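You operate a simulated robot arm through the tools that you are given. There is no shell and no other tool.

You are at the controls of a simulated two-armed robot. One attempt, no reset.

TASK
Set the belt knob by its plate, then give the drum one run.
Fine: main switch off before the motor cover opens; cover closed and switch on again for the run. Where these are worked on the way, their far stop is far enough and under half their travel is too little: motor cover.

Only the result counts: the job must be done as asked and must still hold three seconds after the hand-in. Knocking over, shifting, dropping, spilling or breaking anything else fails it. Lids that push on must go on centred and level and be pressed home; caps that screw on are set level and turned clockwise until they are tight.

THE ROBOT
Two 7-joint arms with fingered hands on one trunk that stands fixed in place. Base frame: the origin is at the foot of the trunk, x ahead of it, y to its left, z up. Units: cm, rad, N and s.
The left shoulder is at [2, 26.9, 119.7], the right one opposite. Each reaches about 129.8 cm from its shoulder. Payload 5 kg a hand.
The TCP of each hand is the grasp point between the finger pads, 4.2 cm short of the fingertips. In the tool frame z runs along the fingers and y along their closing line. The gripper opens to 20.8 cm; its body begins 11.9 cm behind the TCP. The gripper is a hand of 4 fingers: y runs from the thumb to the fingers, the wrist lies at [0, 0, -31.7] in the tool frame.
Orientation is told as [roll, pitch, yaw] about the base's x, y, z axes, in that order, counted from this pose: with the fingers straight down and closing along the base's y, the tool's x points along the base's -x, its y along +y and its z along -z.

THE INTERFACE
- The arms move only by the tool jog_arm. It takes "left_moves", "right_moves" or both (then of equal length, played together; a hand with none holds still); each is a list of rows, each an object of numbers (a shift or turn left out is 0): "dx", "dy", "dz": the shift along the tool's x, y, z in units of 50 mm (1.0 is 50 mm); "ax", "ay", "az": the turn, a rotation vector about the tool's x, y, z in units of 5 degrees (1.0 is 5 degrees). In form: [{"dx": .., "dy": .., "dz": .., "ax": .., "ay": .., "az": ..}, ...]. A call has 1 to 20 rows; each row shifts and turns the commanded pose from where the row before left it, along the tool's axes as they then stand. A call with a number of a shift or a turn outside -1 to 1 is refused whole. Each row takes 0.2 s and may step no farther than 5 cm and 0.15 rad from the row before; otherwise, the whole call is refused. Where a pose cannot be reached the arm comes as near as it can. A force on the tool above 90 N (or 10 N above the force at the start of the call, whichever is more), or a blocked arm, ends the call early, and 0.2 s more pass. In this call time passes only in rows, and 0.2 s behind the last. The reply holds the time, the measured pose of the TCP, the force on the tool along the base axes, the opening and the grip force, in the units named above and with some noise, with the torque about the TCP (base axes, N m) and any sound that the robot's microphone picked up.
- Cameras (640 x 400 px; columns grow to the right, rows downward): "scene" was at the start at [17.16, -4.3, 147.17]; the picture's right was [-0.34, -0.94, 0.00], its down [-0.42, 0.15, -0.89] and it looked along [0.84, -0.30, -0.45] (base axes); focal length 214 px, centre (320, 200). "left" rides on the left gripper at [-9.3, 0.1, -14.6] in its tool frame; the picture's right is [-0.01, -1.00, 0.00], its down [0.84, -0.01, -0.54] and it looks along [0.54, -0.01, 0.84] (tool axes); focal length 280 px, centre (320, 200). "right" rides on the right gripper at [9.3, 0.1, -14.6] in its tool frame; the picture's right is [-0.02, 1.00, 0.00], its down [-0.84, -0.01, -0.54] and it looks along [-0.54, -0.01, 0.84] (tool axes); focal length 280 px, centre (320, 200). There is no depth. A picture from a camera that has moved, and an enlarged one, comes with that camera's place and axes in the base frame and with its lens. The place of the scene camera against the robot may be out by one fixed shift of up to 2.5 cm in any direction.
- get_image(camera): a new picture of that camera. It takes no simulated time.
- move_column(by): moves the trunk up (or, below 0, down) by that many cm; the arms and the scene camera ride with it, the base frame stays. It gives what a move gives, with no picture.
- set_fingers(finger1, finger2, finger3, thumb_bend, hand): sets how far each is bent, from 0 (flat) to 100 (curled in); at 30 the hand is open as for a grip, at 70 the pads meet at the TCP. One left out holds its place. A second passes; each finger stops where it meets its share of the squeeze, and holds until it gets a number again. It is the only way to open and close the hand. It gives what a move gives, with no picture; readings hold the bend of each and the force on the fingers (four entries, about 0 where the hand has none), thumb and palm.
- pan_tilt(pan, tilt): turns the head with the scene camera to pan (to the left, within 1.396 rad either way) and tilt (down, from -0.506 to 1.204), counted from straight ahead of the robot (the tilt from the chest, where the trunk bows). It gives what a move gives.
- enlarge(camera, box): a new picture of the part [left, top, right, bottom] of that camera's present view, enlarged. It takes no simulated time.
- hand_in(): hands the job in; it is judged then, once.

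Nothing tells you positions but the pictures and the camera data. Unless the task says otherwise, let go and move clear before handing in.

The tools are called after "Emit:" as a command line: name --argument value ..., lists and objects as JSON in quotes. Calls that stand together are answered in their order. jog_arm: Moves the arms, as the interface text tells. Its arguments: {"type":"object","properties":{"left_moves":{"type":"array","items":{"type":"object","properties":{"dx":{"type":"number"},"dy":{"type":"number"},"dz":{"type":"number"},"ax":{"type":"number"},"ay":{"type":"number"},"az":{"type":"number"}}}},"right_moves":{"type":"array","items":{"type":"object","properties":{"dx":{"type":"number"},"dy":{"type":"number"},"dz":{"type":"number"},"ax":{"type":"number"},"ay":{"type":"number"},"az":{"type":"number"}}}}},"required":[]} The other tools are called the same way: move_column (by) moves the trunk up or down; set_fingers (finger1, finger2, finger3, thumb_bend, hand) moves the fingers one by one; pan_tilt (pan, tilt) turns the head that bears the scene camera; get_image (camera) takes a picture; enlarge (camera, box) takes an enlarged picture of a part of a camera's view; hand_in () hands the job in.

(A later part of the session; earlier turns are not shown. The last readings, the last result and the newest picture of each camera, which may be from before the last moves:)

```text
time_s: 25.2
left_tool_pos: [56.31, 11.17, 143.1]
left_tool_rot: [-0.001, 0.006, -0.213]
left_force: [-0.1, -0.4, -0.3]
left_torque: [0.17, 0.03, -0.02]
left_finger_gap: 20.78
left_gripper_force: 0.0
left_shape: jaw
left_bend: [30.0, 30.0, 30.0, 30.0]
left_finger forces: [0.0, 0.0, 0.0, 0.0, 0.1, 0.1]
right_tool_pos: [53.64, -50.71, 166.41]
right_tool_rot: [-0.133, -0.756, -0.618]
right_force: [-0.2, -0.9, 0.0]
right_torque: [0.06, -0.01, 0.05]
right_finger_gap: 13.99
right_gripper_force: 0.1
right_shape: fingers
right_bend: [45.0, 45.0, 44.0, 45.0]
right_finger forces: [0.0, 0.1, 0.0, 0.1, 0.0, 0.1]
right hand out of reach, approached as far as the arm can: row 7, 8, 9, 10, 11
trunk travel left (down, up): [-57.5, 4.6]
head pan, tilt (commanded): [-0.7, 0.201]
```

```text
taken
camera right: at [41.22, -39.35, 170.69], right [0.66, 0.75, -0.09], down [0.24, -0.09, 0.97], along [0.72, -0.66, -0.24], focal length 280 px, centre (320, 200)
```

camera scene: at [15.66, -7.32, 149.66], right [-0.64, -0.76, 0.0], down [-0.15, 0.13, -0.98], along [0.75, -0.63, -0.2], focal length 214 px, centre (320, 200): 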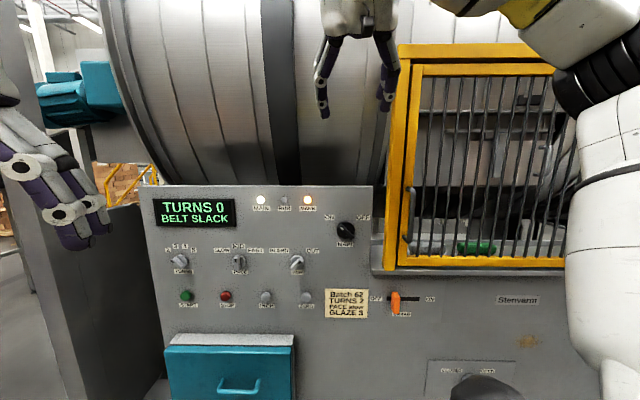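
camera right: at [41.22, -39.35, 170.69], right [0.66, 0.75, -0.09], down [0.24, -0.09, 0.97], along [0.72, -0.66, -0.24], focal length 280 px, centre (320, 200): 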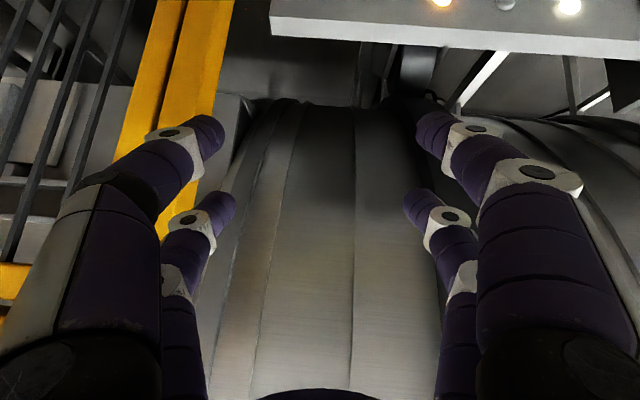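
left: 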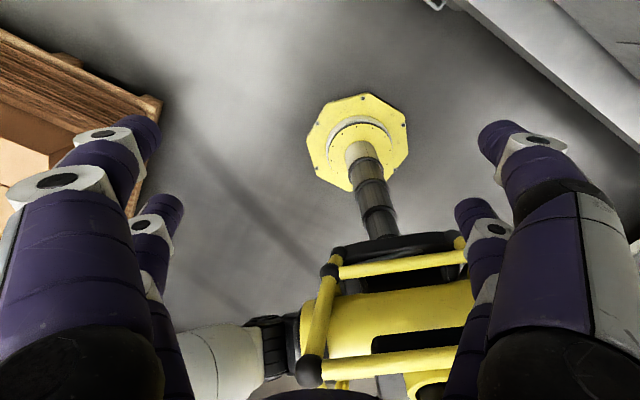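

Right hand is parked high. Now I'll look closely at the WAY and MAIN knobs' shapes to plan how to push their levers.

Emit:
enlarge --camera "scene" --box '[270, 240, 330, 280]'

Emit:
enlarge --camera "scene" --box '[310, 205, 380, 255]'

Emit:
enlarge --camera "scene" --box '[150, 320, 310, 400]'

Emit:
get_image --camera "left"

```text
10.00 times, centred on (300, 260) of scene
camera zoom: at [15.66, -7.32, 149.66], right [-0.64, -0.76, 0.0], down [-0.15, 0.13, -0.98], along [0.75, -0.63, -0.2], focal length 2145 px, centre (520, -400)
```

zoom: 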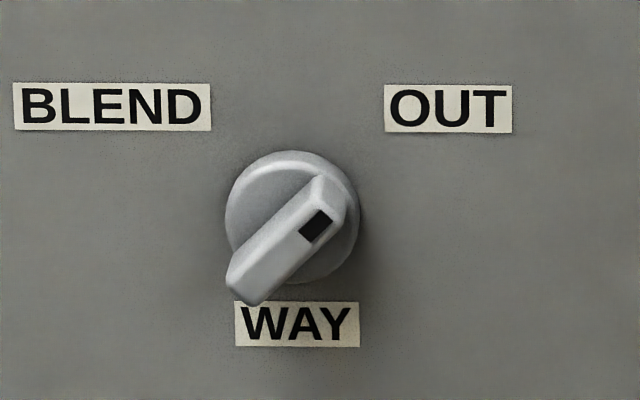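

```text
8.00 times, centred on (345, 230) of scene
camera zoom: at [15.66, -7.32, 149.66], right [-0.64, -0.76, 0.0], down [-0.15, 0.13, -0.98], along [0.75, -0.63, -0.2], focal length 1716 px, centre (120, -40)
```

zoom: 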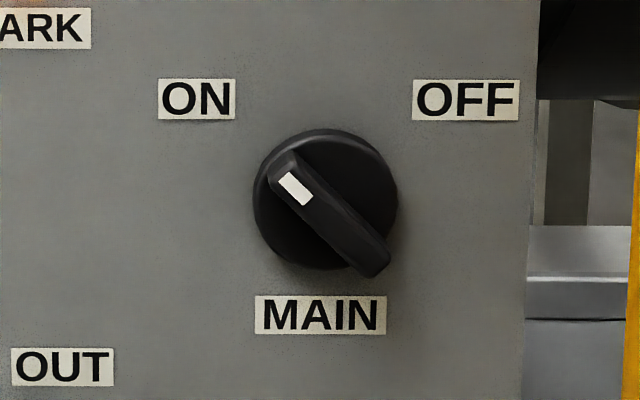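

```text
4.00 times, centred on (230, 360) of scene
camera zoom: at [15.66, -7.32, 149.66], right [-0.64, -0.76, 0.0], down [-0.15, 0.13, -0.98], along [0.75, -0.63, -0.2], focal length 858 px, centre (680, -440)
```

zoom: 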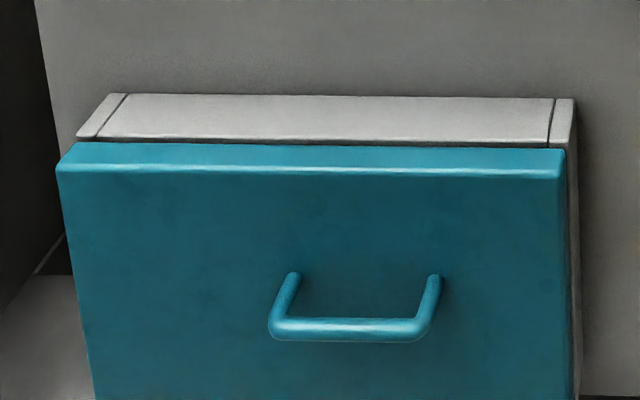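

```text
taken
camera left: at [65.56, 9.33, 157.64], right [-0.2, -0.98, 0.0], down [-0.82, 0.16, 0.55], along [-0.53, 0.11, -0.84], focal length 280 px, centre (320, 200)
```

left: 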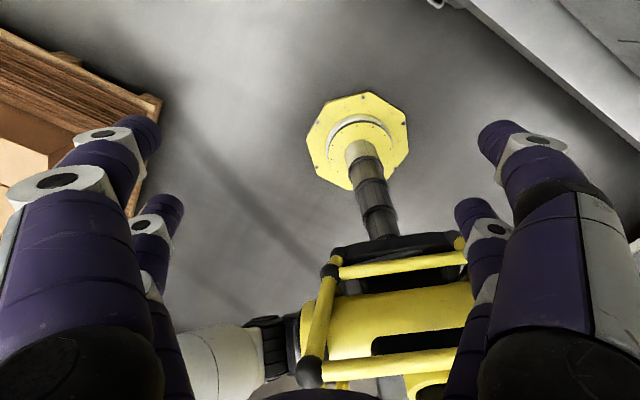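

WAY and MAIN are bars on discs about 3.3 cm proud; the motor cover is a teal slab on a shallow grey box. I'll pinch the left hand's fingers, square its yaw to the panel and bring it across toward the panel.

Emit:
set_fingers --hand "left" --finger1 70 --finger2 70 --finger3 70 --thumb_bend 70

Emit:
jog_arm --left_moves '[{"az": 1}, {"az": 1}, {"az": 1}, {"az": 1}, {"az": 1}, {"az": 0.8}, {"dx": -0.666, "dy": -0.6, "dz": 0.23}, {"dx": -0.666, "dy": -0.6, "dz": 0.23}, {"dx": -0.666, "dy": -0.6, "dz": 0.23}, {"dx": -0.666, "dy": -0.6, "dz": 0.23}, {"dx": -0.666, "dy": -0.6, "dz": 0.23}, {"dx": -0.666, "dy": -0.6, "dz": 0.23}, {"dx": -0.666, "dy": -0.6, "dz": 0.23}]'

Emit:
get_image --camera "scene"

Emit:
get_image --camera "left"

```text
time_s: 26.2
left_tool_pos: [56.37, 11.27, 143.1]
left_tool_rot: [0.001, 0.009, -0.211]
left_force: [0.6, -0.5, 0.6]
left_torque: [0.0, 0.01, -0.01]
left_finger_gap: 1.14
left_gripper_force: 0.0
left_shape: fingers
left_bend: [70.0, 70.0, 70.0, 70.0]
left_finger forces: [0.0, 0.0, 0.0, 0.1, 0.0, 0.0]
right_tool_pos: [53.75, -50.59, 166.53]
right_tool_rot: [-0.134, -0.756, -0.617]
right_force: [0.2, -1.2, -0.3]
right_torque: [-0.01, 0.01, 0.01]
right_finger_gap: 14.0
right_gripper_force: 0.0
right_shape: fingers
right_bend: [45.0, 45.0, 44.0, 45.0]
right_finger forces: [0.0, 0.1, 0.0, 0.0, 0.0, 0.1]
trunk travel left (down, up): [-57.5, 4.6]
head pan, tilt (commanded): [-0.7, 0.201]
```

```text
time_s: 29.0
left_tool_pos: [60.15, -19.59, 135.16]
left_tool_rot: [-0.008, 0.005, -0.713]
left_force: [0.2, -1.8, -0.3]
left_torque: [0.12, -0.03, -0.02]
left_finger_gap: 1.08
left_gripper_force: 0.0
left_shape: fingers
left_bend: [70.0, 70.0, 70.0, 70.0]
left_finger forces: [0.0, 0.0, 0.0, 0.0, 0.0, 0.0]
right_tool_pos: [53.7, -50.87, 166.49]
right_tool_rot: [-0.131, -0.754, -0.62]
right_force: [0.5, -1.5, 0.1]
right_torque: [0.23, 0.01, 0.12]
right_finger_gap: 14.0
right_gripper_force: 0.1
right_shape: fingers
right_bend: [45.0, 45.0, 44.0, 45.0]
right_finger forces: [0.1, 0.0, 0.1, 0.1, 0.0, 0.1]
trunk travel left (down, up): [-57.5, 4.6]
head pan, tilt (commanded): [-0.7, 0.201]
```

```text
taken
camera scene: at [15.65, -7.34, 149.66], right [-0.64, -0.76, 0.0], down [-0.15, 0.13, -0.98], along [0.75, -0.63, -0.2], focal length 214 px, centre (320, 200)
```

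scene: 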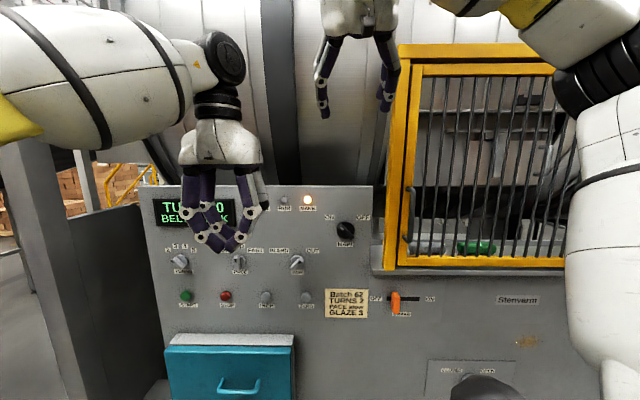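

```text
taken
camera left: at [67.49, -25.56, 149.58], right [-0.64, -0.77, 0.01], down [-0.64, 0.54, 0.54], along [-0.42, 0.34, -0.84], focal length 280 px, centre (320, 200)
```

left: 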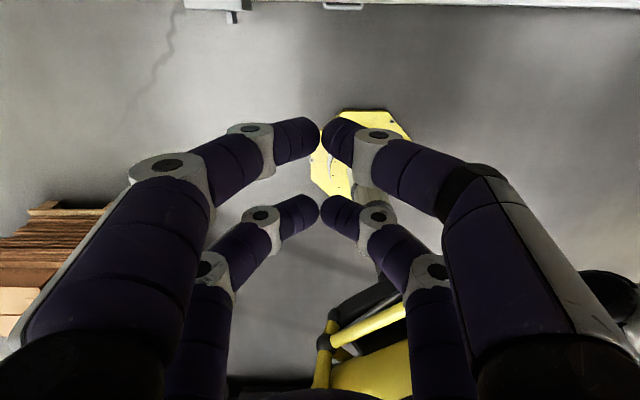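

The left hand moves fine here; pinched tips sit ~3.3 cm past the TCP, pairs ±3.2 cm along tool x. I'll open the fingers to straddle the WAY knob, tilt the hand 30° and stage it in front of WAY.

Emit:
set_fingers --hand "left" --finger1 54 --finger2 54 --finger3 54 --thumb_bend 54

Emit:
jog_arm --left_moves '[{"ay": -1}, {"ay": -1}, {"ay": -1}, {"dx": -0.478, "dy": -0.382, "dz": 0.55}, {"dx": -0.478, "dy": -0.382, "dz": 0.55}, {"dx": -0.478, "dy": -0.382, "dz": 0.55}, {"dx": -0.478, "dy": -0.382, "dz": 0.55}, {"dx": -0.478, "dy": -0.382, "dz": 0.55}, {"ay": -1}, {"ay": -1}, {"ay": -1}]'

Emit:
get_image --camera "scene"

Emit:
get_image --camera "left"

```text
time_s: 30.0
left_tool_pos: [60.19, -19.48, 134.97]
left_tool_rot: [-0.006, 0.006, -0.713]
left_force: [-0.1, -0.2, 0.1]
left_torque: [-0.02, 0.0, 0.0]
left_finger_gap: 9.08
left_gripper_force: 0.0
left_shape: fingers
left_bend: [54.0, 54.0, 54.0, 54.0]
left_finger forces: [0.1, 0.0, 0.0, 0.2, 0.1, 0.1]
right_tool_pos: [53.68, -50.46, 166.55]
right_tool_rot: [-0.136, -0.754, -0.616]
right_force: [0.4, 0.3, 0.2]
right_torque: [-0.06, 0.0, -0.05]
right_finger_gap: 13.99
right_gripper_force: 0.0
right_shape: fingers
right_bend: [45.0, 45.0, 44.0, 45.0]
right_finger forces: [0.0, 0.1, 0.0, 0.0, 0.0, 0.0]
trunk travel left (down, up): [-57.5, 4.6]
head pan, tilt (commanded): [-0.7, 0.201]
```

```text
time_s: 31.8
left_tool_pos: [72.89, -26.42, 131.9]
left_tool_rot: [-0.077, -0.317, -0.57]
left_force: [-0.1, -0.9, -0.3]
left_torque: [0.14, -0.06, 0.02]
left_finger_gap: 9.16
left_gripper_force: 0.1
left_shape: fingers
left_bend: [54.0, 54.0, 54.0, 54.0]
left_finger forces: [0.0, 0.1, 0.0, 0.0, 0.1, 0.0]
left hand out of reach, approached as far as the arm can: row 8
right_tool_pos: [53.6, -50.74, 166.62]
right_tool_rot: [-0.134, -0.756, -0.619]
right_force: [-0.1, -1.0, 1.0]
right_torque: [0.06, -0.08, 0.07]
right_finger_gap: 13.97
right_gripper_force: 0.1
right_shape: fingers
right_bend: [45.0, 45.0, 44.0, 45.0]
right_finger forces: [0.0, 0.1, 0.0, 0.2, 0.0, 0.0]
trunk travel left (down, up): [-57.5, 4.6]
head pan, tilt (commanded): [-0.7, 0.201]
stopped in row 9 (left hand): the arm was blocked; the commanded pose is now the measured one
```

```text
taken
camera scene: at [15.57, -7.28, 149.68], right [-0.64, -0.76, 0.0], down [-0.15, 0.13, -0.98], along [0.75, -0.63, -0.2], focal length 214 px, centre (320, 200)
```

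scene: 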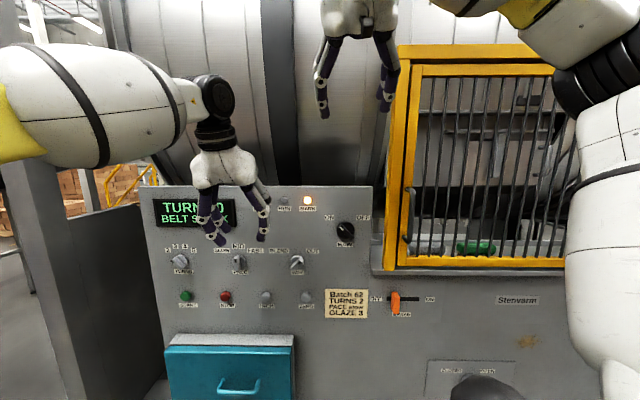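

```text
taken
camera left: at [77.17, -27.5, 148.61], right [-0.55, -0.83, 0.08], down [-0.8, 0.55, 0.25], along [-0.25, 0.07, -0.97], focal length 280 px, centre (320, 200)
```

left: 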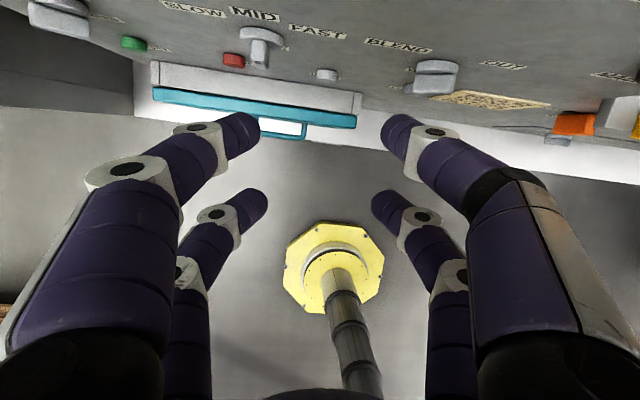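

The left arm reported a block near the end of the tilt. I'll look at how both arms are folded (elbow positions) before choosing another way in.

Emit:
pan_tilt --pan 0.5 --tilt 0.1

Emit:
get_image --camera "scene"

Emit:
pan_tilt --pan -1.35 --tilt 0.1

Emit:
get_image --camera "scene"

```text
time_s: 33.2
left_tool_pos: [72.88, -26.19, 131.82]
left_tool_rot: [-0.079, -0.315, -0.57]
left_force: [-0.7, -0.9, -0.8]
left_torque: [0.04, 0.0, -0.02]
left_finger_gap: 9.19
left_gripper_force: 0.1
left_shape: fingers
left_bend: [54.0, 54.0, 54.0, 54.0]
left_finger forces: [0.1, 0.0, 0.0, 0.1, 0.1, 0.0]
right_tool_pos: [53.72, -50.66, 166.49]
right_tool_rot: [-0.135, -0.752, -0.617]
right_force: [0.7, 0.4, 0.1]
right_torque: [0.0, -0.01, 0.0]
right_finger_gap: 13.99
right_gripper_force: 0.0
right_shape: fingers
right_bend: [45.0, 45.0, 44.0, 45.0]
right_finger forces: [0.1, 0.0, 0.1, 0.0, 0.0, 0.0]
trunk travel left (down, up): [-57.5, 4.6]
head pan, tilt (commanded): [0.499, 0.099]
```

```text
taken
camera scene: at [16.63, 3.2, 150.6], right [0.48, -0.88, 0.0], down [-0.09, -0.05, -0.99], along [0.87, 0.48, -0.1], focal length 214 px, centre (320, 200)
```

scene: 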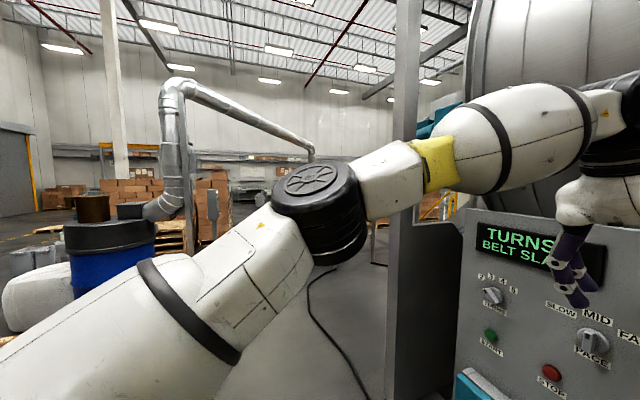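

```text
time_s: 35.0
left_tool_pos: [72.92, -26.32, 131.98]
left_tool_rot: [-0.078, -0.317, -0.567]
left_force: [-0.3, -0.2, -0.5]
left_torque: [0.0, -0.03, -0.01]
left_finger_gap: 9.16
left_gripper_force: 0.1
left_shape: fingers
left_bend: [54.0, 54.0, 54.0, 54.0]
left_finger forces: [0.0, 0.1, 0.0, 0.1, 0.1, 0.0]
right_tool_pos: [53.72, -50.57, 166.55]
right_tool_rot: [-0.136, -0.755, -0.615]
right_force: [-0.2, 0.3, 0.2]
right_torque: [0.01, 0.0, 0.01]
right_finger_gap: 13.98
right_gripper_force: 0.1
right_shape: fingers
right_bend: [45.0, 45.0, 44.0, 45.0]
right_finger forces: [0.0, 0.0, 0.1, 0.0, 0.0, 0.0]
trunk travel left (down, up): [-57.5, 4.6]
head pan, tilt (commanded): [-1.349, 0.099]
```

```text
taken
camera scene: at [10.57, -10.17, 150.6], right [-0.98, -0.22, 0.0], down [-0.02, 0.1, -1.0], along [0.22, -0.97, -0.1], focal length 214 px, centre (320, 200)
```

scene: 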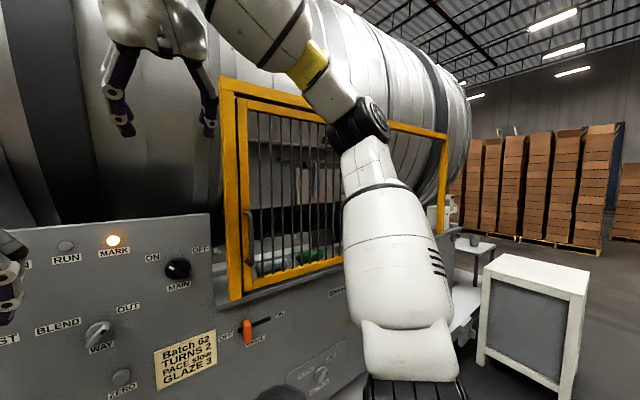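

The left elbow is forward at about [47,20,146] and the wrist is near its bend limit when the fingers point straight down; tilting up should ease it. I'll try tilting the left hand in place.

Emit:
jog_arm --left_moves '[{"ay": -1}, {"ay": -1}, {"ay": -1}]'

Emit:
pan_tilt --pan -0.5 --tilt 0.2

Emit:
get_image --camera "scene"

```text
time_s: 35.9
left_tool_pos: [72.68, -26.43, 131.9]
left_tool_rot: [-0.087, -0.578, -0.552]
left_force: [0.1, 0.3, 0.5]
left_torque: [-0.04, -0.03, -0.02]
left_finger_gap: 9.15
left_gripper_force: 0.0
left_shape: fingers
left_bend: [54.0, 54.0, 54.0, 54.0]
left_finger forces: [0.1, 0.1, 0.0, 0.0, 0.0, 0.0]
right_tool_pos: [53.62, -50.48, 166.51]
right_tool_rot: [-0.136, -0.754, -0.615]
right_force: [-0.9, 1.0, 0.3]
right_torque: [-0.04, 0.01, -0.04]
right_finger_gap: 13.97
right_gripper_force: 0.0
right_shape: fingers
right_bend: [45.0, 45.0, 44.0, 45.0]
right_finger forces: [0.0, 0.0, 0.0, 0.1, 0.0, 0.0]
trunk travel left (down, up): [-57.5, 4.6]
head pan, tilt (commanded): [-1.349, 0.099]
```

```text
time_s: 37.0
left_tool_pos: [72.54, -26.5, 131.74]
left_tool_rot: [-0.084, -0.578, -0.552]
left_force: [-1.0, -0.3, -0.1]
left_torque: [0.02, -0.01, 0.02]
left_finger_gap: 9.14
left_gripper_force: 0.0
left_shape: fingers
left_bend: [54.0, 54.0, 54.0, 54.0]
left_finger forces: [0.1, 0.0, 0.1, 0.0, 0.1, 0.1]
right_tool_pos: [53.71, -50.69, 166.42]
right_tool_rot: [-0.136, -0.756, -0.617]
right_force: [0.2, -0.4, 0.1]
right_torque: [-0.03, 0.03, 0.0]
right_finger_gap: 14.0
right_gripper_force: 0.1
right_shape: fingers
right_bend: [45.0, 45.0, 44.0, 45.0]
right_finger forces: [0.1, 0.0, 0.0, 0.0, 0.0, 0.1]
trunk travel left (down, up): [-57.5, 4.6]
head pan, tilt (commanded): [-0.499, 0.201]
```

```text
taken
camera scene: at [16.71, -5.67, 149.66], right [-0.48, -0.88, 0.0], down [-0.17, 0.1, -0.98], along [0.86, -0.47, -0.2], focal length 214 px, centre (320, 200)
```

scene: 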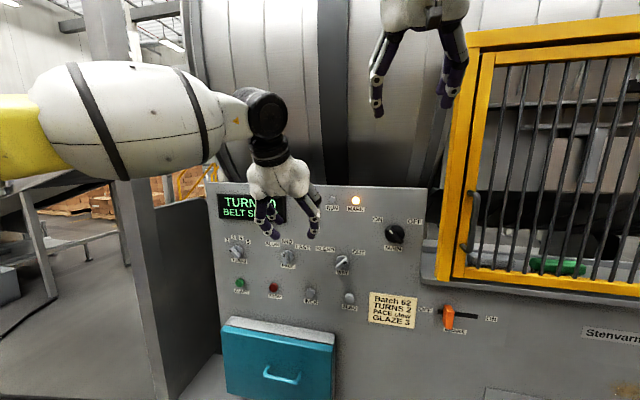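

Tilting works. Now I'll correct the left hand's yaw, tilt slightly more, and move to stage in front of the WAY knob.

Emit:
jog_arm --left_moves '[{"az": 0.8, "ay": -0.4}, {"az": 0.8, "ay": -0.4}, {"dx": 0.366, "dy": -0.64, "dz": 0.59}, {"dx": 0.366, "dy": -0.64, "dz": 0.59}, {"dx": 0.366, "dy": -0.64, "dz": 0.59}, {"dx": 0.366, "dy": -0.64, "dz": 0.59}]'

Emit:
get_image --camera "scene"

Emit:
get_image --camera "left"

```text
time_s: 38.4
left_tool_pos: [65.57, -37.03, 117.81]
left_tool_rot: [0.01, -0.654, -0.719]
left_force: [0.1, 0.0, 1.0]
left_torque: [0.04, 0.17, -0.08]
left_finger_gap: 9.15
left_gripper_force: 0.1
left_shape: fingers
left_bend: [54.0, 54.0, 54.0, 54.0]
left_finger forces: [0.1, 0.0, 0.0, 0.0, 0.0, 0.0]
right_tool_pos: [53.79, -50.64, 166.45]
right_tool_rot: [-0.134, -0.753, -0.616]
right_force: [0.2, -1.1, 0.9]
right_torque: [0.11, -0.03, 0.06]
right_finger_gap: 14.0
right_gripper_force: 0.0
right_shape: fingers
right_bend: [45.0, 45.0, 44.0, 45.0]
right_finger forces: [0.0, 0.0, 0.1, 0.0, 0.1, 0.0]
trunk travel left (down, up): [-57.5, 4.6]
head pan, tilt (commanded): [-0.499, 0.201]
```

```text
taken
camera scene: at [16.7, -5.74, 149.66], right [-0.48, -0.88, 0.0], down [-0.17, 0.1, -0.98], along [0.86, -0.47, -0.2], focal length 214 px, centre (320, 200)
```

scene: 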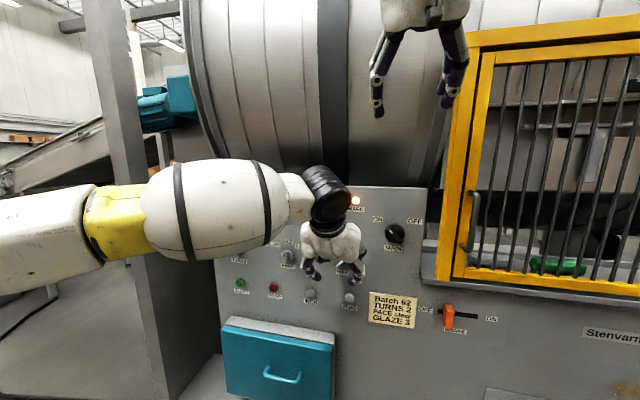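

```text
taken
camera left: at [64.4, -36.1, 135.05], right [-0.64, -0.77, 0.0], down [-0.76, 0.64, -0.09], along [0.07, -0.05, -1.0], focal length 280 px, centre (320, 200)
```

left: 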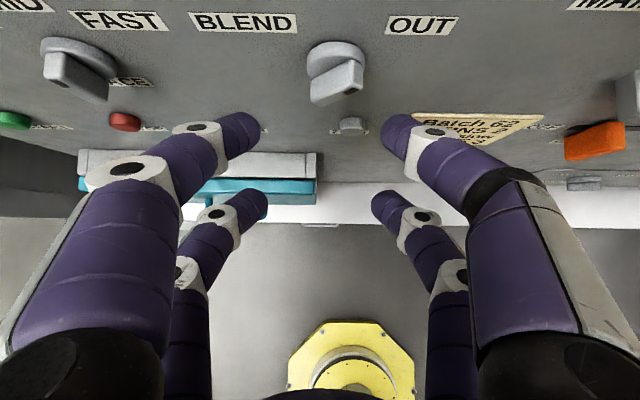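

The left camera now looks straight down with the WAY knob and both finger pairs in view: bar front face is ~3.4 cm off the panel, knob centre ≈ [73.5,-45,113]. I'll shift 1 cm right, lower 2.3 cm and move in so the right inner finger sits beside the lever.

Emit:
jog_arm --left_moves '[{"dy": -0.2}, {"dx": 0.28, "dz": 0.365}, {"dx": -0.4, "dz": 0.307}]'

Emit:
get_image --camera "left"

```text
time_s: 39.2
left_tool_pos: [66.68, -39.68, 115.4]
left_tool_rot: [0.012, -0.651, -0.719]
left_force: [-0.6, -1.0, 0.1]
left_torque: [0.12, 0.03, 0.05]
left_finger_gap: 9.19
left_gripper_force: 0.0
left_shape: fingers
left_bend: [54.0, 54.0, 54.0, 54.0]
left_finger forces: [0.0, 0.0, 0.0, 0.0, 0.1, 0.0]
right_tool_pos: [53.64, -51.0, 166.35]
right_tool_rot: [-0.135, -0.753, -0.619]
right_force: [0.6, -1.8, -0.7]
right_torque: [0.16, -0.06, 0.1]
right_finger_gap: 14.0
right_gripper_force: 0.1
right_shape: fingers
right_bend: [45.0, 45.0, 44.0, 45.0]
right_finger forces: [0.0, 0.0, 0.1, 0.0, 0.0, 0.1]
trunk travel left (down, up): [-57.5, 4.6]
head pan, tilt (commanded): [-0.499, 0.201]
```

```text
taken
camera left: at [65.5, -38.67, 132.67], right [-0.64, -0.76, 0.0], down [-0.76, 0.64, -0.08], along [0.06, -0.05, -1.0], focal length 280 px, centre (320, 200)
```

left: 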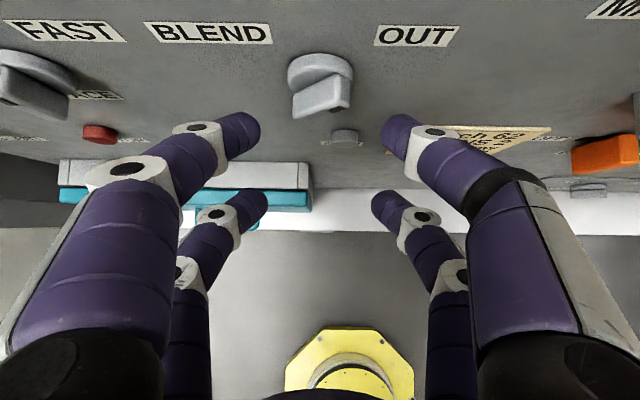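

The knob's bar lies between the two inner fingertips. I'll move in 2.5 cm more, then look again.

Emit:
jog_arm --left_moves '[{"dx": -0.2, "dz": 0.152}, {"dx": -0.2, "dz": 0.152}]'

Emit:
get_image --camera "left"

```text
time_s: 39.8
left_tool_pos: [68.5, -40.9, 115.67]
left_tool_rot: [0.011, -0.652, -0.717]
left_force: [0.2, 0.3, 0.7]
left_torque: [-0.04, 0.02, -0.05]
left_finger_gap: 9.17
left_gripper_force: 0.0
left_shape: fingers
left_bend: [54.0, 54.0, 54.0, 54.0]
left_finger forces: [0.0, 0.1, 0.1, 0.1, 0.0, 0.1]
right_tool_pos: [53.79, -50.52, 166.56]
right_tool_rot: [-0.138, -0.756, -0.615]
right_force: [0.0, 1.5, -1.1]
right_torque: [-0.06, 0.03, -0.06]
right_finger_gap: 13.98
right_gripper_force: 0.2
right_shape: fingers
right_bend: [45.0, 45.0, 44.0, 45.0]
right_finger forces: [0.0, 0.1, 0.1, 0.0, 0.0, 0.0]
trunk travel left (down, up): [-57.5, 4.6]
head pan, tilt (commanded): [-0.499, 0.201]
```

```text
taken
camera left: at [67.47, -40.0, 132.83], right [-0.64, -0.76, 0.0], down [-0.76, 0.64, -0.08], along [0.06, -0.05, -1.0], focal length 280 px, centre (320, 200)
```

left: 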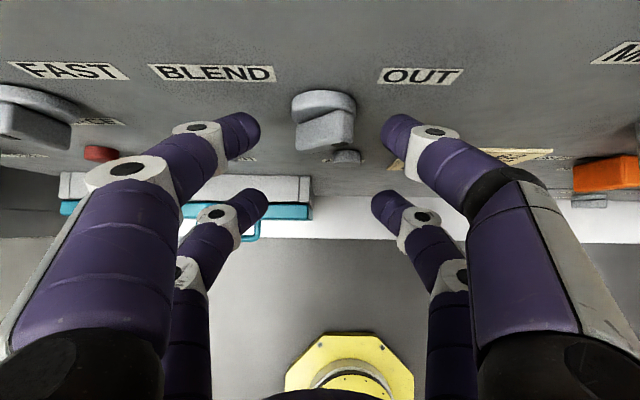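

Fingertip depth matches the lever's bar. Now I'll push left in small steps to turn WAY back to BLEND.

Emit:
jog_arm --left_moves '[{"dy": 0.3}, {"dy": 0.15}, {"dy": 0.12}, {"dy": 0.08}]'

Emit:
get_image --camera "left"

```text
time_s: 40.8
left_tool_pos: [70.37, -38.8, 115.6]
left_tool_rot: [0.01, -0.653, -0.721]
left_force: [-7.6, -6.0, 3.1]
left_torque: [-0.33, 0.12, -0.55]
left_finger_gap: 10.2
left_gripper_force: 5.3
left_shape: fingers
left_bend: [54.0, 54.0, 54.0, 52.0]
left_finger forces: [0.0, 0.1, 0.0, 0.1, 10.0, 0.0]
right_tool_pos: [53.57, -50.64, 166.44]
right_tool_rot: [-0.135, -0.756, -0.616]
right_force: [0.3, -0.1, 0.7]
right_torque: [0.01, 0.0, 0.01]
right_finger_gap: 14.0
right_gripper_force: 0.1
right_shape: fingers
right_bend: [45.0, 45.0, 44.0, 45.0]
right_finger forces: [0.0, 0.1, 0.0, 0.1, 0.1, 0.0]
trunk travel left (down, up): [-57.5, 4.6]
head pan, tilt (commanded): [-0.499, 0.201]
```

```text
taken
camera left: at [69.37, -37.76, 132.84], right [-0.65, -0.76, 0.0], down [-0.76, 0.64, -0.08], along [0.06, -0.06, -1.0], focal length 280 px, centre (320, 200)
```

left: 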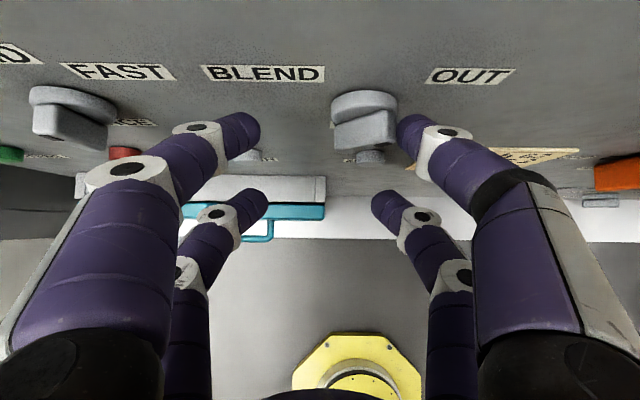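

The thumb touches the lever's right end with about 10 N. I'll push on in small steps.

Emit:
jog_arm --left_moves '[{"dy": 0.1}, {"dy": 0.1}]'

Emit:
get_image --camera "left"

```text
time_s: 41.4
left_tool_pos: [71.15, -37.92, 115.69]
left_tool_rot: [0.01, -0.655, -0.72]
left_force: [-13.6, -10.9, 7.2]
left_torque: [-0.72, 0.2, -0.99]
left_finger_gap: 11.07
left_gripper_force: 9.1
left_shape: fingers
left_bend: [54.0, 54.0, 54.0, 50.0]
left_finger forces: [0.0, 0.1, 0.1, 0.0, 18.5, 0.0]
right_tool_pos: [53.53, -50.69, 166.53]
right_tool_rot: [-0.135, -0.757, -0.616]
right_force: [0.7, 0.2, 0.3]
right_torque: [0.01, 0.04, -0.03]
right_finger_gap: 13.98
right_gripper_force: 0.0
right_shape: fingers
right_bend: [45.0, 45.0, 44.0, 45.0]
right_finger forces: [0.0, 0.0, 0.1, 0.0, 0.0, 0.0]
trunk travel left (down, up): [-57.5, 4.6]
head pan, tilt (commanded): [-0.499, 0.201]
```

```text
taken
camera left: at [69.97, -36.96, 132.91], right [-0.65, -0.76, 0.0], down [-0.76, 0.64, -0.09], along [0.06, -0.06, -1.0], focal length 280 px, centre (320, 200)
```

left: 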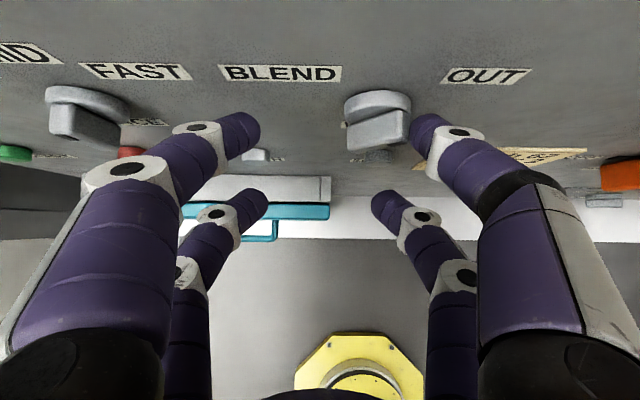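

The lever has not moved yet with ~18 N, and the contact seems near its top end. I'll zoom from the scene camera to see the contact.

Emit:
enlarge --camera "scene" --box '[280, 210, 400, 310]'

Emit:
enlarge --camera "left" --box '[320, 60, 520, 200]'

```text
4.00 times, centred on (340, 260) of scene
camera zoom: at [16.57, -5.72, 149.68], right [-0.48, -0.88, 0.0], down [-0.17, 0.1, -0.98], along [0.86, -0.47, -0.2], focal length 858 px, centre (240, -40)
```

zoom: 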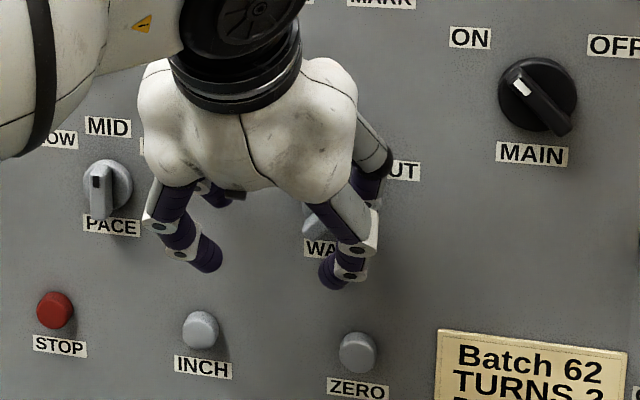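

```text
2.86 times, centred on (420, 130) of left
camera zoom: at [69.97, -36.96, 132.91], right [-0.65, -0.76, 0.0], down [-0.76, 0.64, -0.09], along [0.06, -0.06, -1.0], focal length 801 px, centre (34, 400)
```

zoom: 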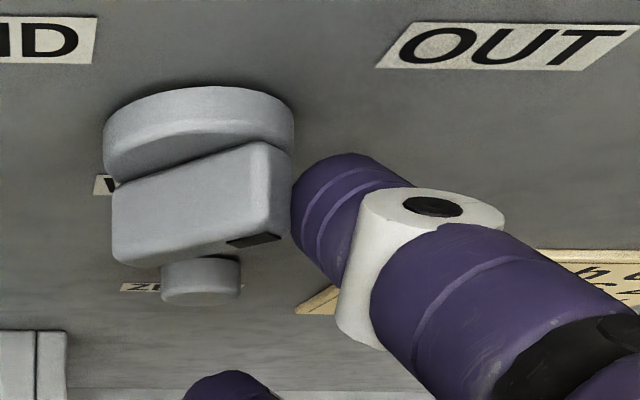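

The tip touches the bar's right end squarely in depth. I'll push left further with more force.

Emit:
jog_arm --left_moves '[{"dy": 0.12}, {"dy": 0.12}, {"dy": 0.12}]'

Emit:
enlarge --camera "left" --box '[320, 60, 520, 200]'

```text
time_s: 42.2
left_tool_pos: [72.67, -36.2, 115.88]
left_tool_rot: [0.012, -0.655, -0.714]
left_force: [-14.3, -5.1, 20.4]
left_torque: [-1.73, 0.7, -1.32]
left_finger_gap: 11.09
left_gripper_force: 12.4
left_shape: fingers
left_bend: [54.0, 54.0, 54.0, 51.0]
left_finger forces: [0.1, 0.1, 0.0, 0.1, 24.3, 0.0]
right_tool_pos: [53.52, -50.6, 166.59]
right_tool_rot: [-0.134, -0.756, -0.619]
right_force: [0.3, -1.5, 0.5]
right_torque: [0.1, -0.05, 0.07]
right_finger_gap: 13.98
right_gripper_force: 0.1
right_shape: fingers
right_bend: [45.0, 45.0, 44.0, 45.0]
right_finger forces: [0.0, 0.0, 0.1, 0.0, 0.0, 0.1]
trunk travel left (down, up): [-57.5, 4.6]
head pan, tilt (commanded): [-0.499, 0.201]
```

```text
2.86 times, centred on (420, 130) of left
camera zoom: at [71.41, -35.25, 133.05], right [-0.64, -0.77, 0.0], down [-0.76, 0.64, -0.09], along [0.07, -0.05, -1.0], focal length 801 px, centre (34, 400)
```

zoom: 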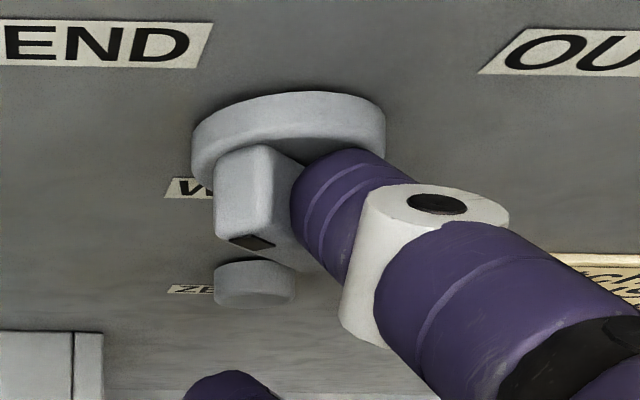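

The lever has swung past upright toward BLEND. I'll raise slightly and push a little farther to finish.

Emit:
jog_arm --left_moves '[{"dx": -0.06, "dz": -0.08, "dy": 0.05}, {"dy": 0.12}, {"dy": 0.1}]'

Emit:
enlarge --camera "left" --box '[320, 60, 520, 200]'

```text
time_s: 43.0
left_tool_pos: [73.22, -35.55, 116.07]
left_tool_rot: [0.011, -0.652, -0.72]
left_force: [-13.5, -16.8, 3.8]
left_torque: [-0.63, 0.32, -0.99]
left_finger_gap: 11.77
left_gripper_force: 9.1
left_shape: fingers
left_bend: [54.0, 54.0, 54.0, 48.0]
left_finger forces: [0.0, 0.0, 0.1, 0.1, 18.1, 0.0]
right_tool_pos: [53.53, -50.85, 166.43]
right_tool_rot: [-0.135, -0.755, -0.618]
right_force: [-0.2, 0.2, -0.5]
right_torque: [-0.01, -0.01, 0.01]
right_finger_gap: 14.01
right_gripper_force: 0.1
right_shape: fingers
right_bend: [45.0, 45.0, 44.0, 45.0]
right_finger forces: [0.0, 0.1, 0.0, 0.0, 0.0, 0.1]
trunk travel left (down, up): [-57.5, 4.6]
head pan, tilt (commanded): [-0.499, 0.201]
```

```text
2.86 times, centred on (420, 130) of left
camera zoom: at [72.03, -34.64, 133.32], right [-0.65, -0.76, 0.0], down [-0.76, 0.64, -0.08], along [0.06, -0.05, -1.0], focal length 801 px, centre (34, 400)
```

zoom: 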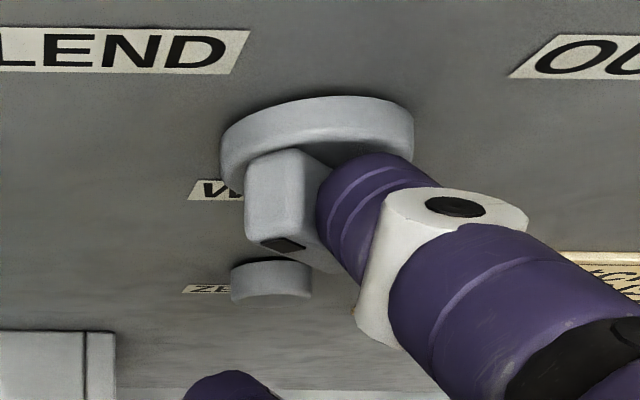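

The lever seems to be at its stop. I'll back the hand off to the right and outward, and check the knob from the scene camera.

Emit:
jog_arm --left_moves '[{"dy": -0.25}, {"dx": 0.5, "dz": -0.38}, {"dx": 0.5, "dz": -0.38}, {"dy": 0.9}, {"dy": 0.9}]'

Emit:
get_image --camera "scene"

Emit:
enlarge --camera "scene" --box '[300, 210, 440, 310]'

Emit:
get_image --camera "left"

```text
time_s: 44.2
left_tool_pos: [73.75, -25.3, 116.07]
left_tool_rot: [0.011, -0.654, -0.72]
left_force: [-0.1, -0.8, -1.0]
left_torque: [0.07, -0.09, 0.09]
left_finger_gap: 9.15
left_gripper_force: 0.0
left_shape: fingers
left_bend: [54.0, 54.0, 54.0, 54.0]
left_finger forces: [0.1, 0.1, 0.0, 0.0, 0.0, 0.0]
right_tool_pos: [53.82, -50.41, 166.44]
right_tool_rot: [-0.138, -0.757, -0.617]
right_force: [0.4, 1.0, 0.1]
right_torque: [-0.07, -0.01, -0.06]
right_finger_gap: 13.98
right_gripper_force: 0.1
right_shape: fingers
right_bend: [45.0, 45.0, 44.0, 45.0]
right_finger forces: [0.0, 0.0, 0.0, 0.1, 0.0, 0.0]
trunk travel left (down, up): [-57.5, 4.6]
head pan, tilt (commanded): [-0.499, 0.201]
```

```text
taken
camera scene: at [16.71, -5.63, 149.66], right [-0.48, -0.88, 0.0], down [-0.17, 0.1, -0.98], along [0.86, -0.47, -0.2], focal length 214 px, centre (320, 200)
```

scene: 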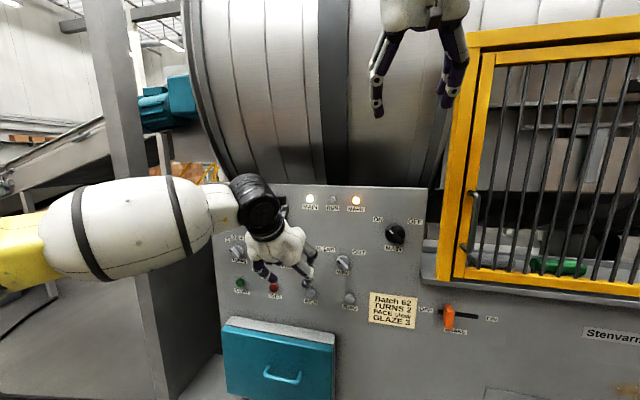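

```text
4.00 times, centred on (370, 260) of scene
camera zoom: at [16.71, -5.63, 149.66], right [-0.48, -0.88, 0.0], down [-0.17, 0.1, -0.98], along [0.86, -0.47, -0.2], focal length 858 px, centre (120, -40)
```

zoom: 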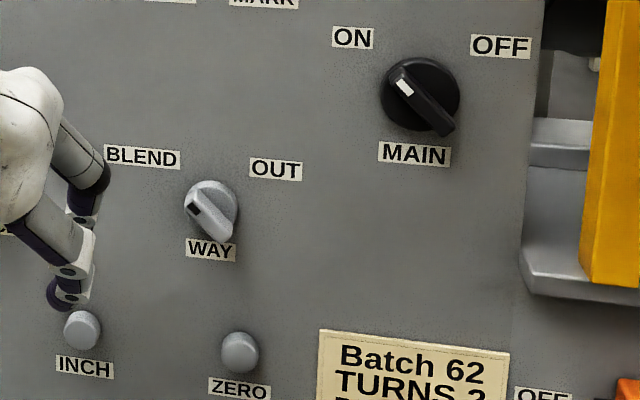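

```text
taken
camera left: at [72.6, -24.38, 133.43], right [-0.65, -0.76, 0.0], down [-0.76, 0.64, -0.08], along [0.06, -0.05, -1.0], focal length 280 px, centre (320, 200)
```

left: 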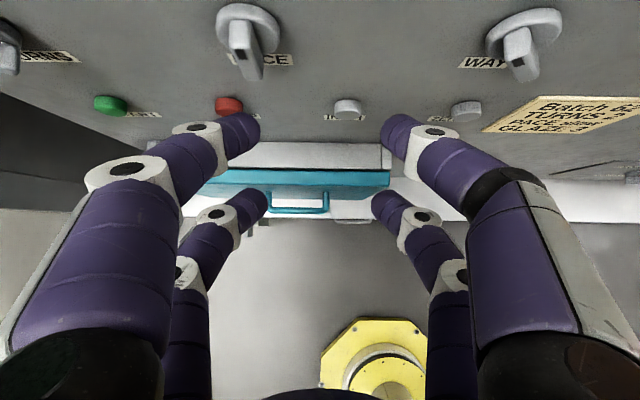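

WAY is back on BLEND. Next is the MAIN switch: lever now toward ON (upper left), centre ≈ [62.5,-57.8,125.2]. I'll narrow the left fingers and stage the hand in front of it.

Emit:
set_fingers --hand "left" --finger1 59 --finger2 59 --finger3 59 --thumb_bend 59

Emit:
jog_arm --left_moves '[{"dx": -0.249, "dy": -0.851, "dz": -0.273}, {"dx": -0.249, "dy": -0.851, "dz": -0.273}, {"dx": -0.249, "dy": -0.851, "dz": -0.273}, {"dx": -0.249, "dy": -0.851, "dz": -0.273}, {"dx": -0.249, "dy": -0.851, "dz": -0.273}, {"dx": -0.249, "dy": -0.851, "dz": -0.273}, {"dx": -0.249, "dy": -0.851, "dz": -0.273}]'

Emit:
get_image --camera "scene"

Emit:
get_image --camera "left"

```text
time_s: 45.2
left_tool_pos: [73.65, -25.38, 116.21]
left_tool_rot: [0.011, -0.652, -0.718]
left_force: [-0.8, 0.2, -0.5]
left_torque: [0.03, 0.04, 0.03]
left_finger_gap: 6.62
left_gripper_force: 0.1
left_shape: fingers
left_bend: [59.0, 59.0, 59.0, 59.0]
left_finger forces: [0.0, 0.1, 0.0, 0.1, 0.0, 0.1]
right_tool_pos: [53.65, -50.55, 166.53]
right_tool_rot: [-0.136, -0.754, -0.616]
right_force: [-0.4, -0.6, -0.5]
right_torque: [0.02, -0.02, 0.0]
right_finger_gap: 13.98
right_gripper_force: 0.0
right_shape: fingers
right_bend: [45.0, 45.0, 44.0, 45.0]
right_finger forces: [0.1, 0.1, 0.0, 0.0, 0.0, 0.0]
trunk travel left (down, up): [-57.5, 4.6]
head pan, tilt (commanded): [-0.499, 0.201]
```

```text
time_s: 46.9
left_tool_pos: [67.12, -38.65, 129.75]
left_tool_rot: [-0.1, -0.646, -0.518]
left_force: [-0.9, -0.7, 0.6]
left_torque: [0.01, -0.03, 0.02]
left_finger_gap: 6.58
left_gripper_force: 0.2
left_shape: fingers
left_bend: [59.0, 59.0, 59.0, 59.0]
left_finger forces: [0.0, 0.0, 0.0, 0.0, 0.0, 0.1]
left hand out of reach, approached as far as the arm can: row 7
right_tool_pos: [53.73, -50.54, 166.42]
right_tool_rot: [-0.136, -0.758, -0.617]
right_force: [0.9, 0.7, -0.2]
right_torque: [-0.02, 0.01, 0.0]
right_finger_gap: 13.97
right_gripper_force: 0.1
right_shape: fingers
right_bend: [45.0, 45.0, 44.0, 45.0]
right_finger forces: [0.1, 0.1, 0.0, 0.0, 0.0, 0.0]
trunk travel left (down, up): [-57.5, 4.6]
head pan, tilt (commanded): [-0.499, 0.201]
stopped in row 7 (left hand): the arm was blocked; the commanded pose is now the measured one
```

```text
taken
camera scene: at [16.68, -5.65, 149.67], right [-0.48, -0.88, 0.0], down [-0.17, 0.1, -0.98], along [0.86, -0.47, -0.2], focal length 214 px, centre (320, 200)
```

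scene: 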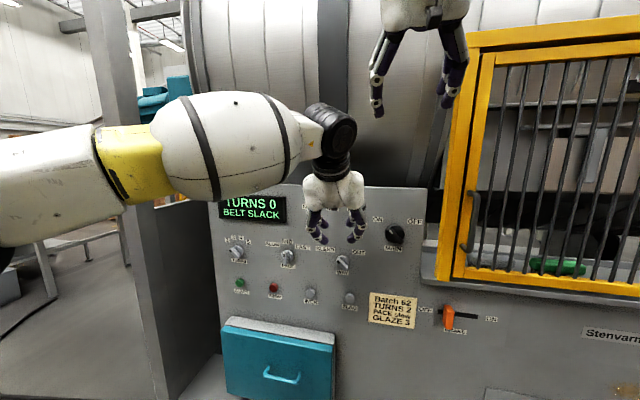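

```text
taken
camera left: at [66.81, -36.54, 146.91], right [-0.54, -0.84, 0.09], down [-0.84, 0.53, -0.08], along [0.02, -0.12, -0.99], focal length 280 px, centre (320, 200)
```

left: 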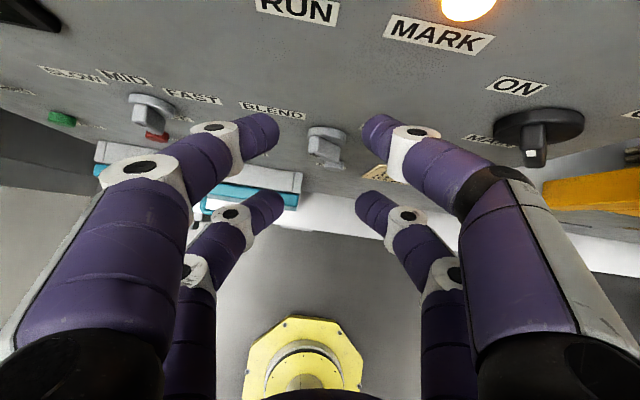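

The left arm cannot reach across to MAIN (it was blocked and fell back). The right arm should reach it with the trunk lowered, so I'll move the left hand away up-left, and test the right arm's commanded pose with a tiny move.

Emit:
jog_arm --left_moves '[{"dx": -0.33, "dy": 0.72, "dz": -0.4525}, {"dx": -0.33, "dy": 0.72, "dz": -0.4525}, {"dx": -0.33, "dy": 0.72, "dz": -0.4525}, {"dx": -0.33, "dy": 0.72, "dz": -0.4525}, {"dx": -0.33, "dy": 0.72, "dz": -0.4525}, {"dx": -0.33, "dy": 0.72, "dz": -0.4525}, {"dx": -0.33, "dy": 0.72, "dz": -0.4525}, {"dx": -0.33, "dy": 0.72, "dz": -0.4525}]'

Emit:
jog_arm --right_moves '[{"dz": -0.02}]'

```text
time_s: 48.7
left_tool_pos: [83.5, -13.19, 149.31]
left_tool_rot: [-0.099, -0.645, -0.526]
left_force: [0.4, 0.4, -0.5]
left_torque: [-0.04, -0.04, 0.0]
left_finger_gap: 6.52
left_gripper_force: 0.0
left_shape: fingers
left_bend: [59.0, 59.0, 59.0, 59.0]
left_finger forces: [0.0, 0.0, 0.0, 0.0, 0.0, 0.1]
right_tool_pos: [53.79, -50.49, 166.59]
right_tool_rot: [-0.137, -0.756, -0.613]
right_force: [-0.1, 1.2, 0.7]
right_torque: [-0.12, 0.03, -0.13]
right_finger_gap: 14.02
right_gripper_force: 0.0
right_shape: fingers
right_bend: [45.0, 45.0, 44.0, 45.0]
right_finger forces: [0.0, 0.0, 0.1, 0.0, 0.0, 0.0]
trunk travel left (down, up): [-57.5, 4.6]
head pan, tilt (commanded): [-0.499, 0.201]
```

```text
time_s: 49.1
left_tool_pos: [83.4, -13.2, 149.51]
left_tool_rot: [-0.101, -0.642, -0.522]
left_force: [0.2, 0.4, 0.3]
left_torque: [-0.09, -0.02, 0.0]
left_finger_gap: 6.54
left_gripper_force: 0.2
left_shape: fingers
left_bend: [59.0, 59.0, 59.0, 59.0]
left_finger forces: [0.0, 0.1, 0.1, 0.0, 0.1, 0.0]
right_tool_pos: [53.72, -50.4, 166.63]
right_tool_rot: [-0.139, -0.757, -0.616]
right_force: [-0.1, 0.7, -0.3]
right_torque: [-0.06, 0.02, 0.01]
right_finger_gap: 14.01
right_gripper_force: 0.0
right_shape: fingers
right_bend: [45.0, 45.0, 44.0, 45.0]
right_finger forces: [0.1, 0.0, 0.0, 0.0, 0.0, 0.1]
trunk travel left (down, up): [-57.5, 4.6]
head pan, tilt (commanded): [-0.499, 0.201]
```

The right arm's commanded pose is fine. I'll lower the trunk in two steps, watching both hands.

Emit:
move_column --by -20

Emit:
get_image --camera "scene"

Emit:
get_image --camera "right"

```text
time_s: 51.3
left_tool_pos: [83.29, -13.24, 129.67]
left_tool_rot: [-0.098, -0.645, -0.523]
left_force: [0.2, 0.5, 0.6]
left_torque: [-0.02, 0.01, 0.04]
left_finger_gap: 6.53
left_gripper_force: 0.1
left_shape: fingers
left_bend: [59.0, 59.0, 59.0, 59.0]
left_finger forces: [0.1, 0.0, 0.0, 0.1, 0.1, 0.0]
right_tool_pos: [56.05, -50.53, 144.77]
right_tool_rot: [-0.159, -0.73, -0.598]
right_force: [-1.0, 0.1, 0.6]
right_torque: [-0.01, -0.04, 0.02]
right_finger_gap: 14.0
right_gripper_force: 0.1
right_shape: fingers
right_bend: [45.0, 45.0, 44.0, 45.0]
right_finger forces: [0.1, 0.0, 0.1, 0.0, 0.0, 0.0]
trunk travel left (down, up): [-37.5, 24.6]
head pan, tilt (commanded): [-0.499, 0.201]
```

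```text
taken
camera scene: at [18.24, -5.64, 129.43], right [-0.48, -0.88, 0.0], down [-0.17, 0.1, -0.98], along [0.86, -0.47, -0.2], focal length 214 px, centre (320, 200)
```

scene: 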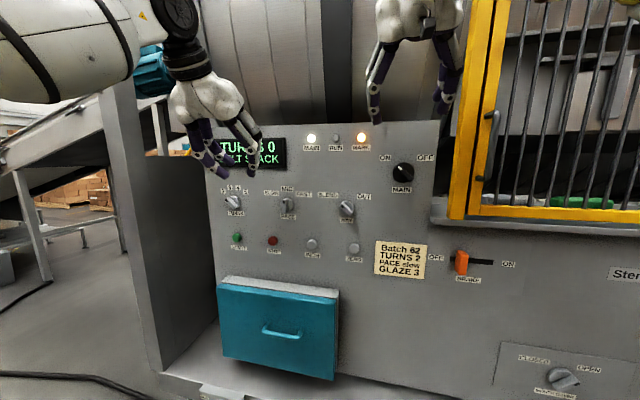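

```text
taken
camera right: at [43.74, -39.13, 149.38], right [0.65, 0.75, -0.11], down [0.27, -0.09, 0.96], along [0.71, -0.66, -0.26], focal length 280 px, centre (320, 200)
```

right: 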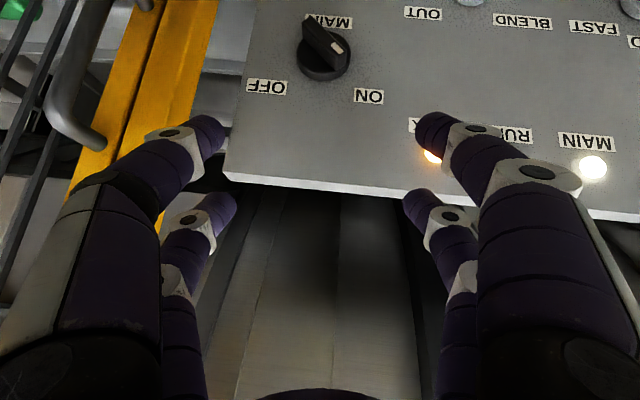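

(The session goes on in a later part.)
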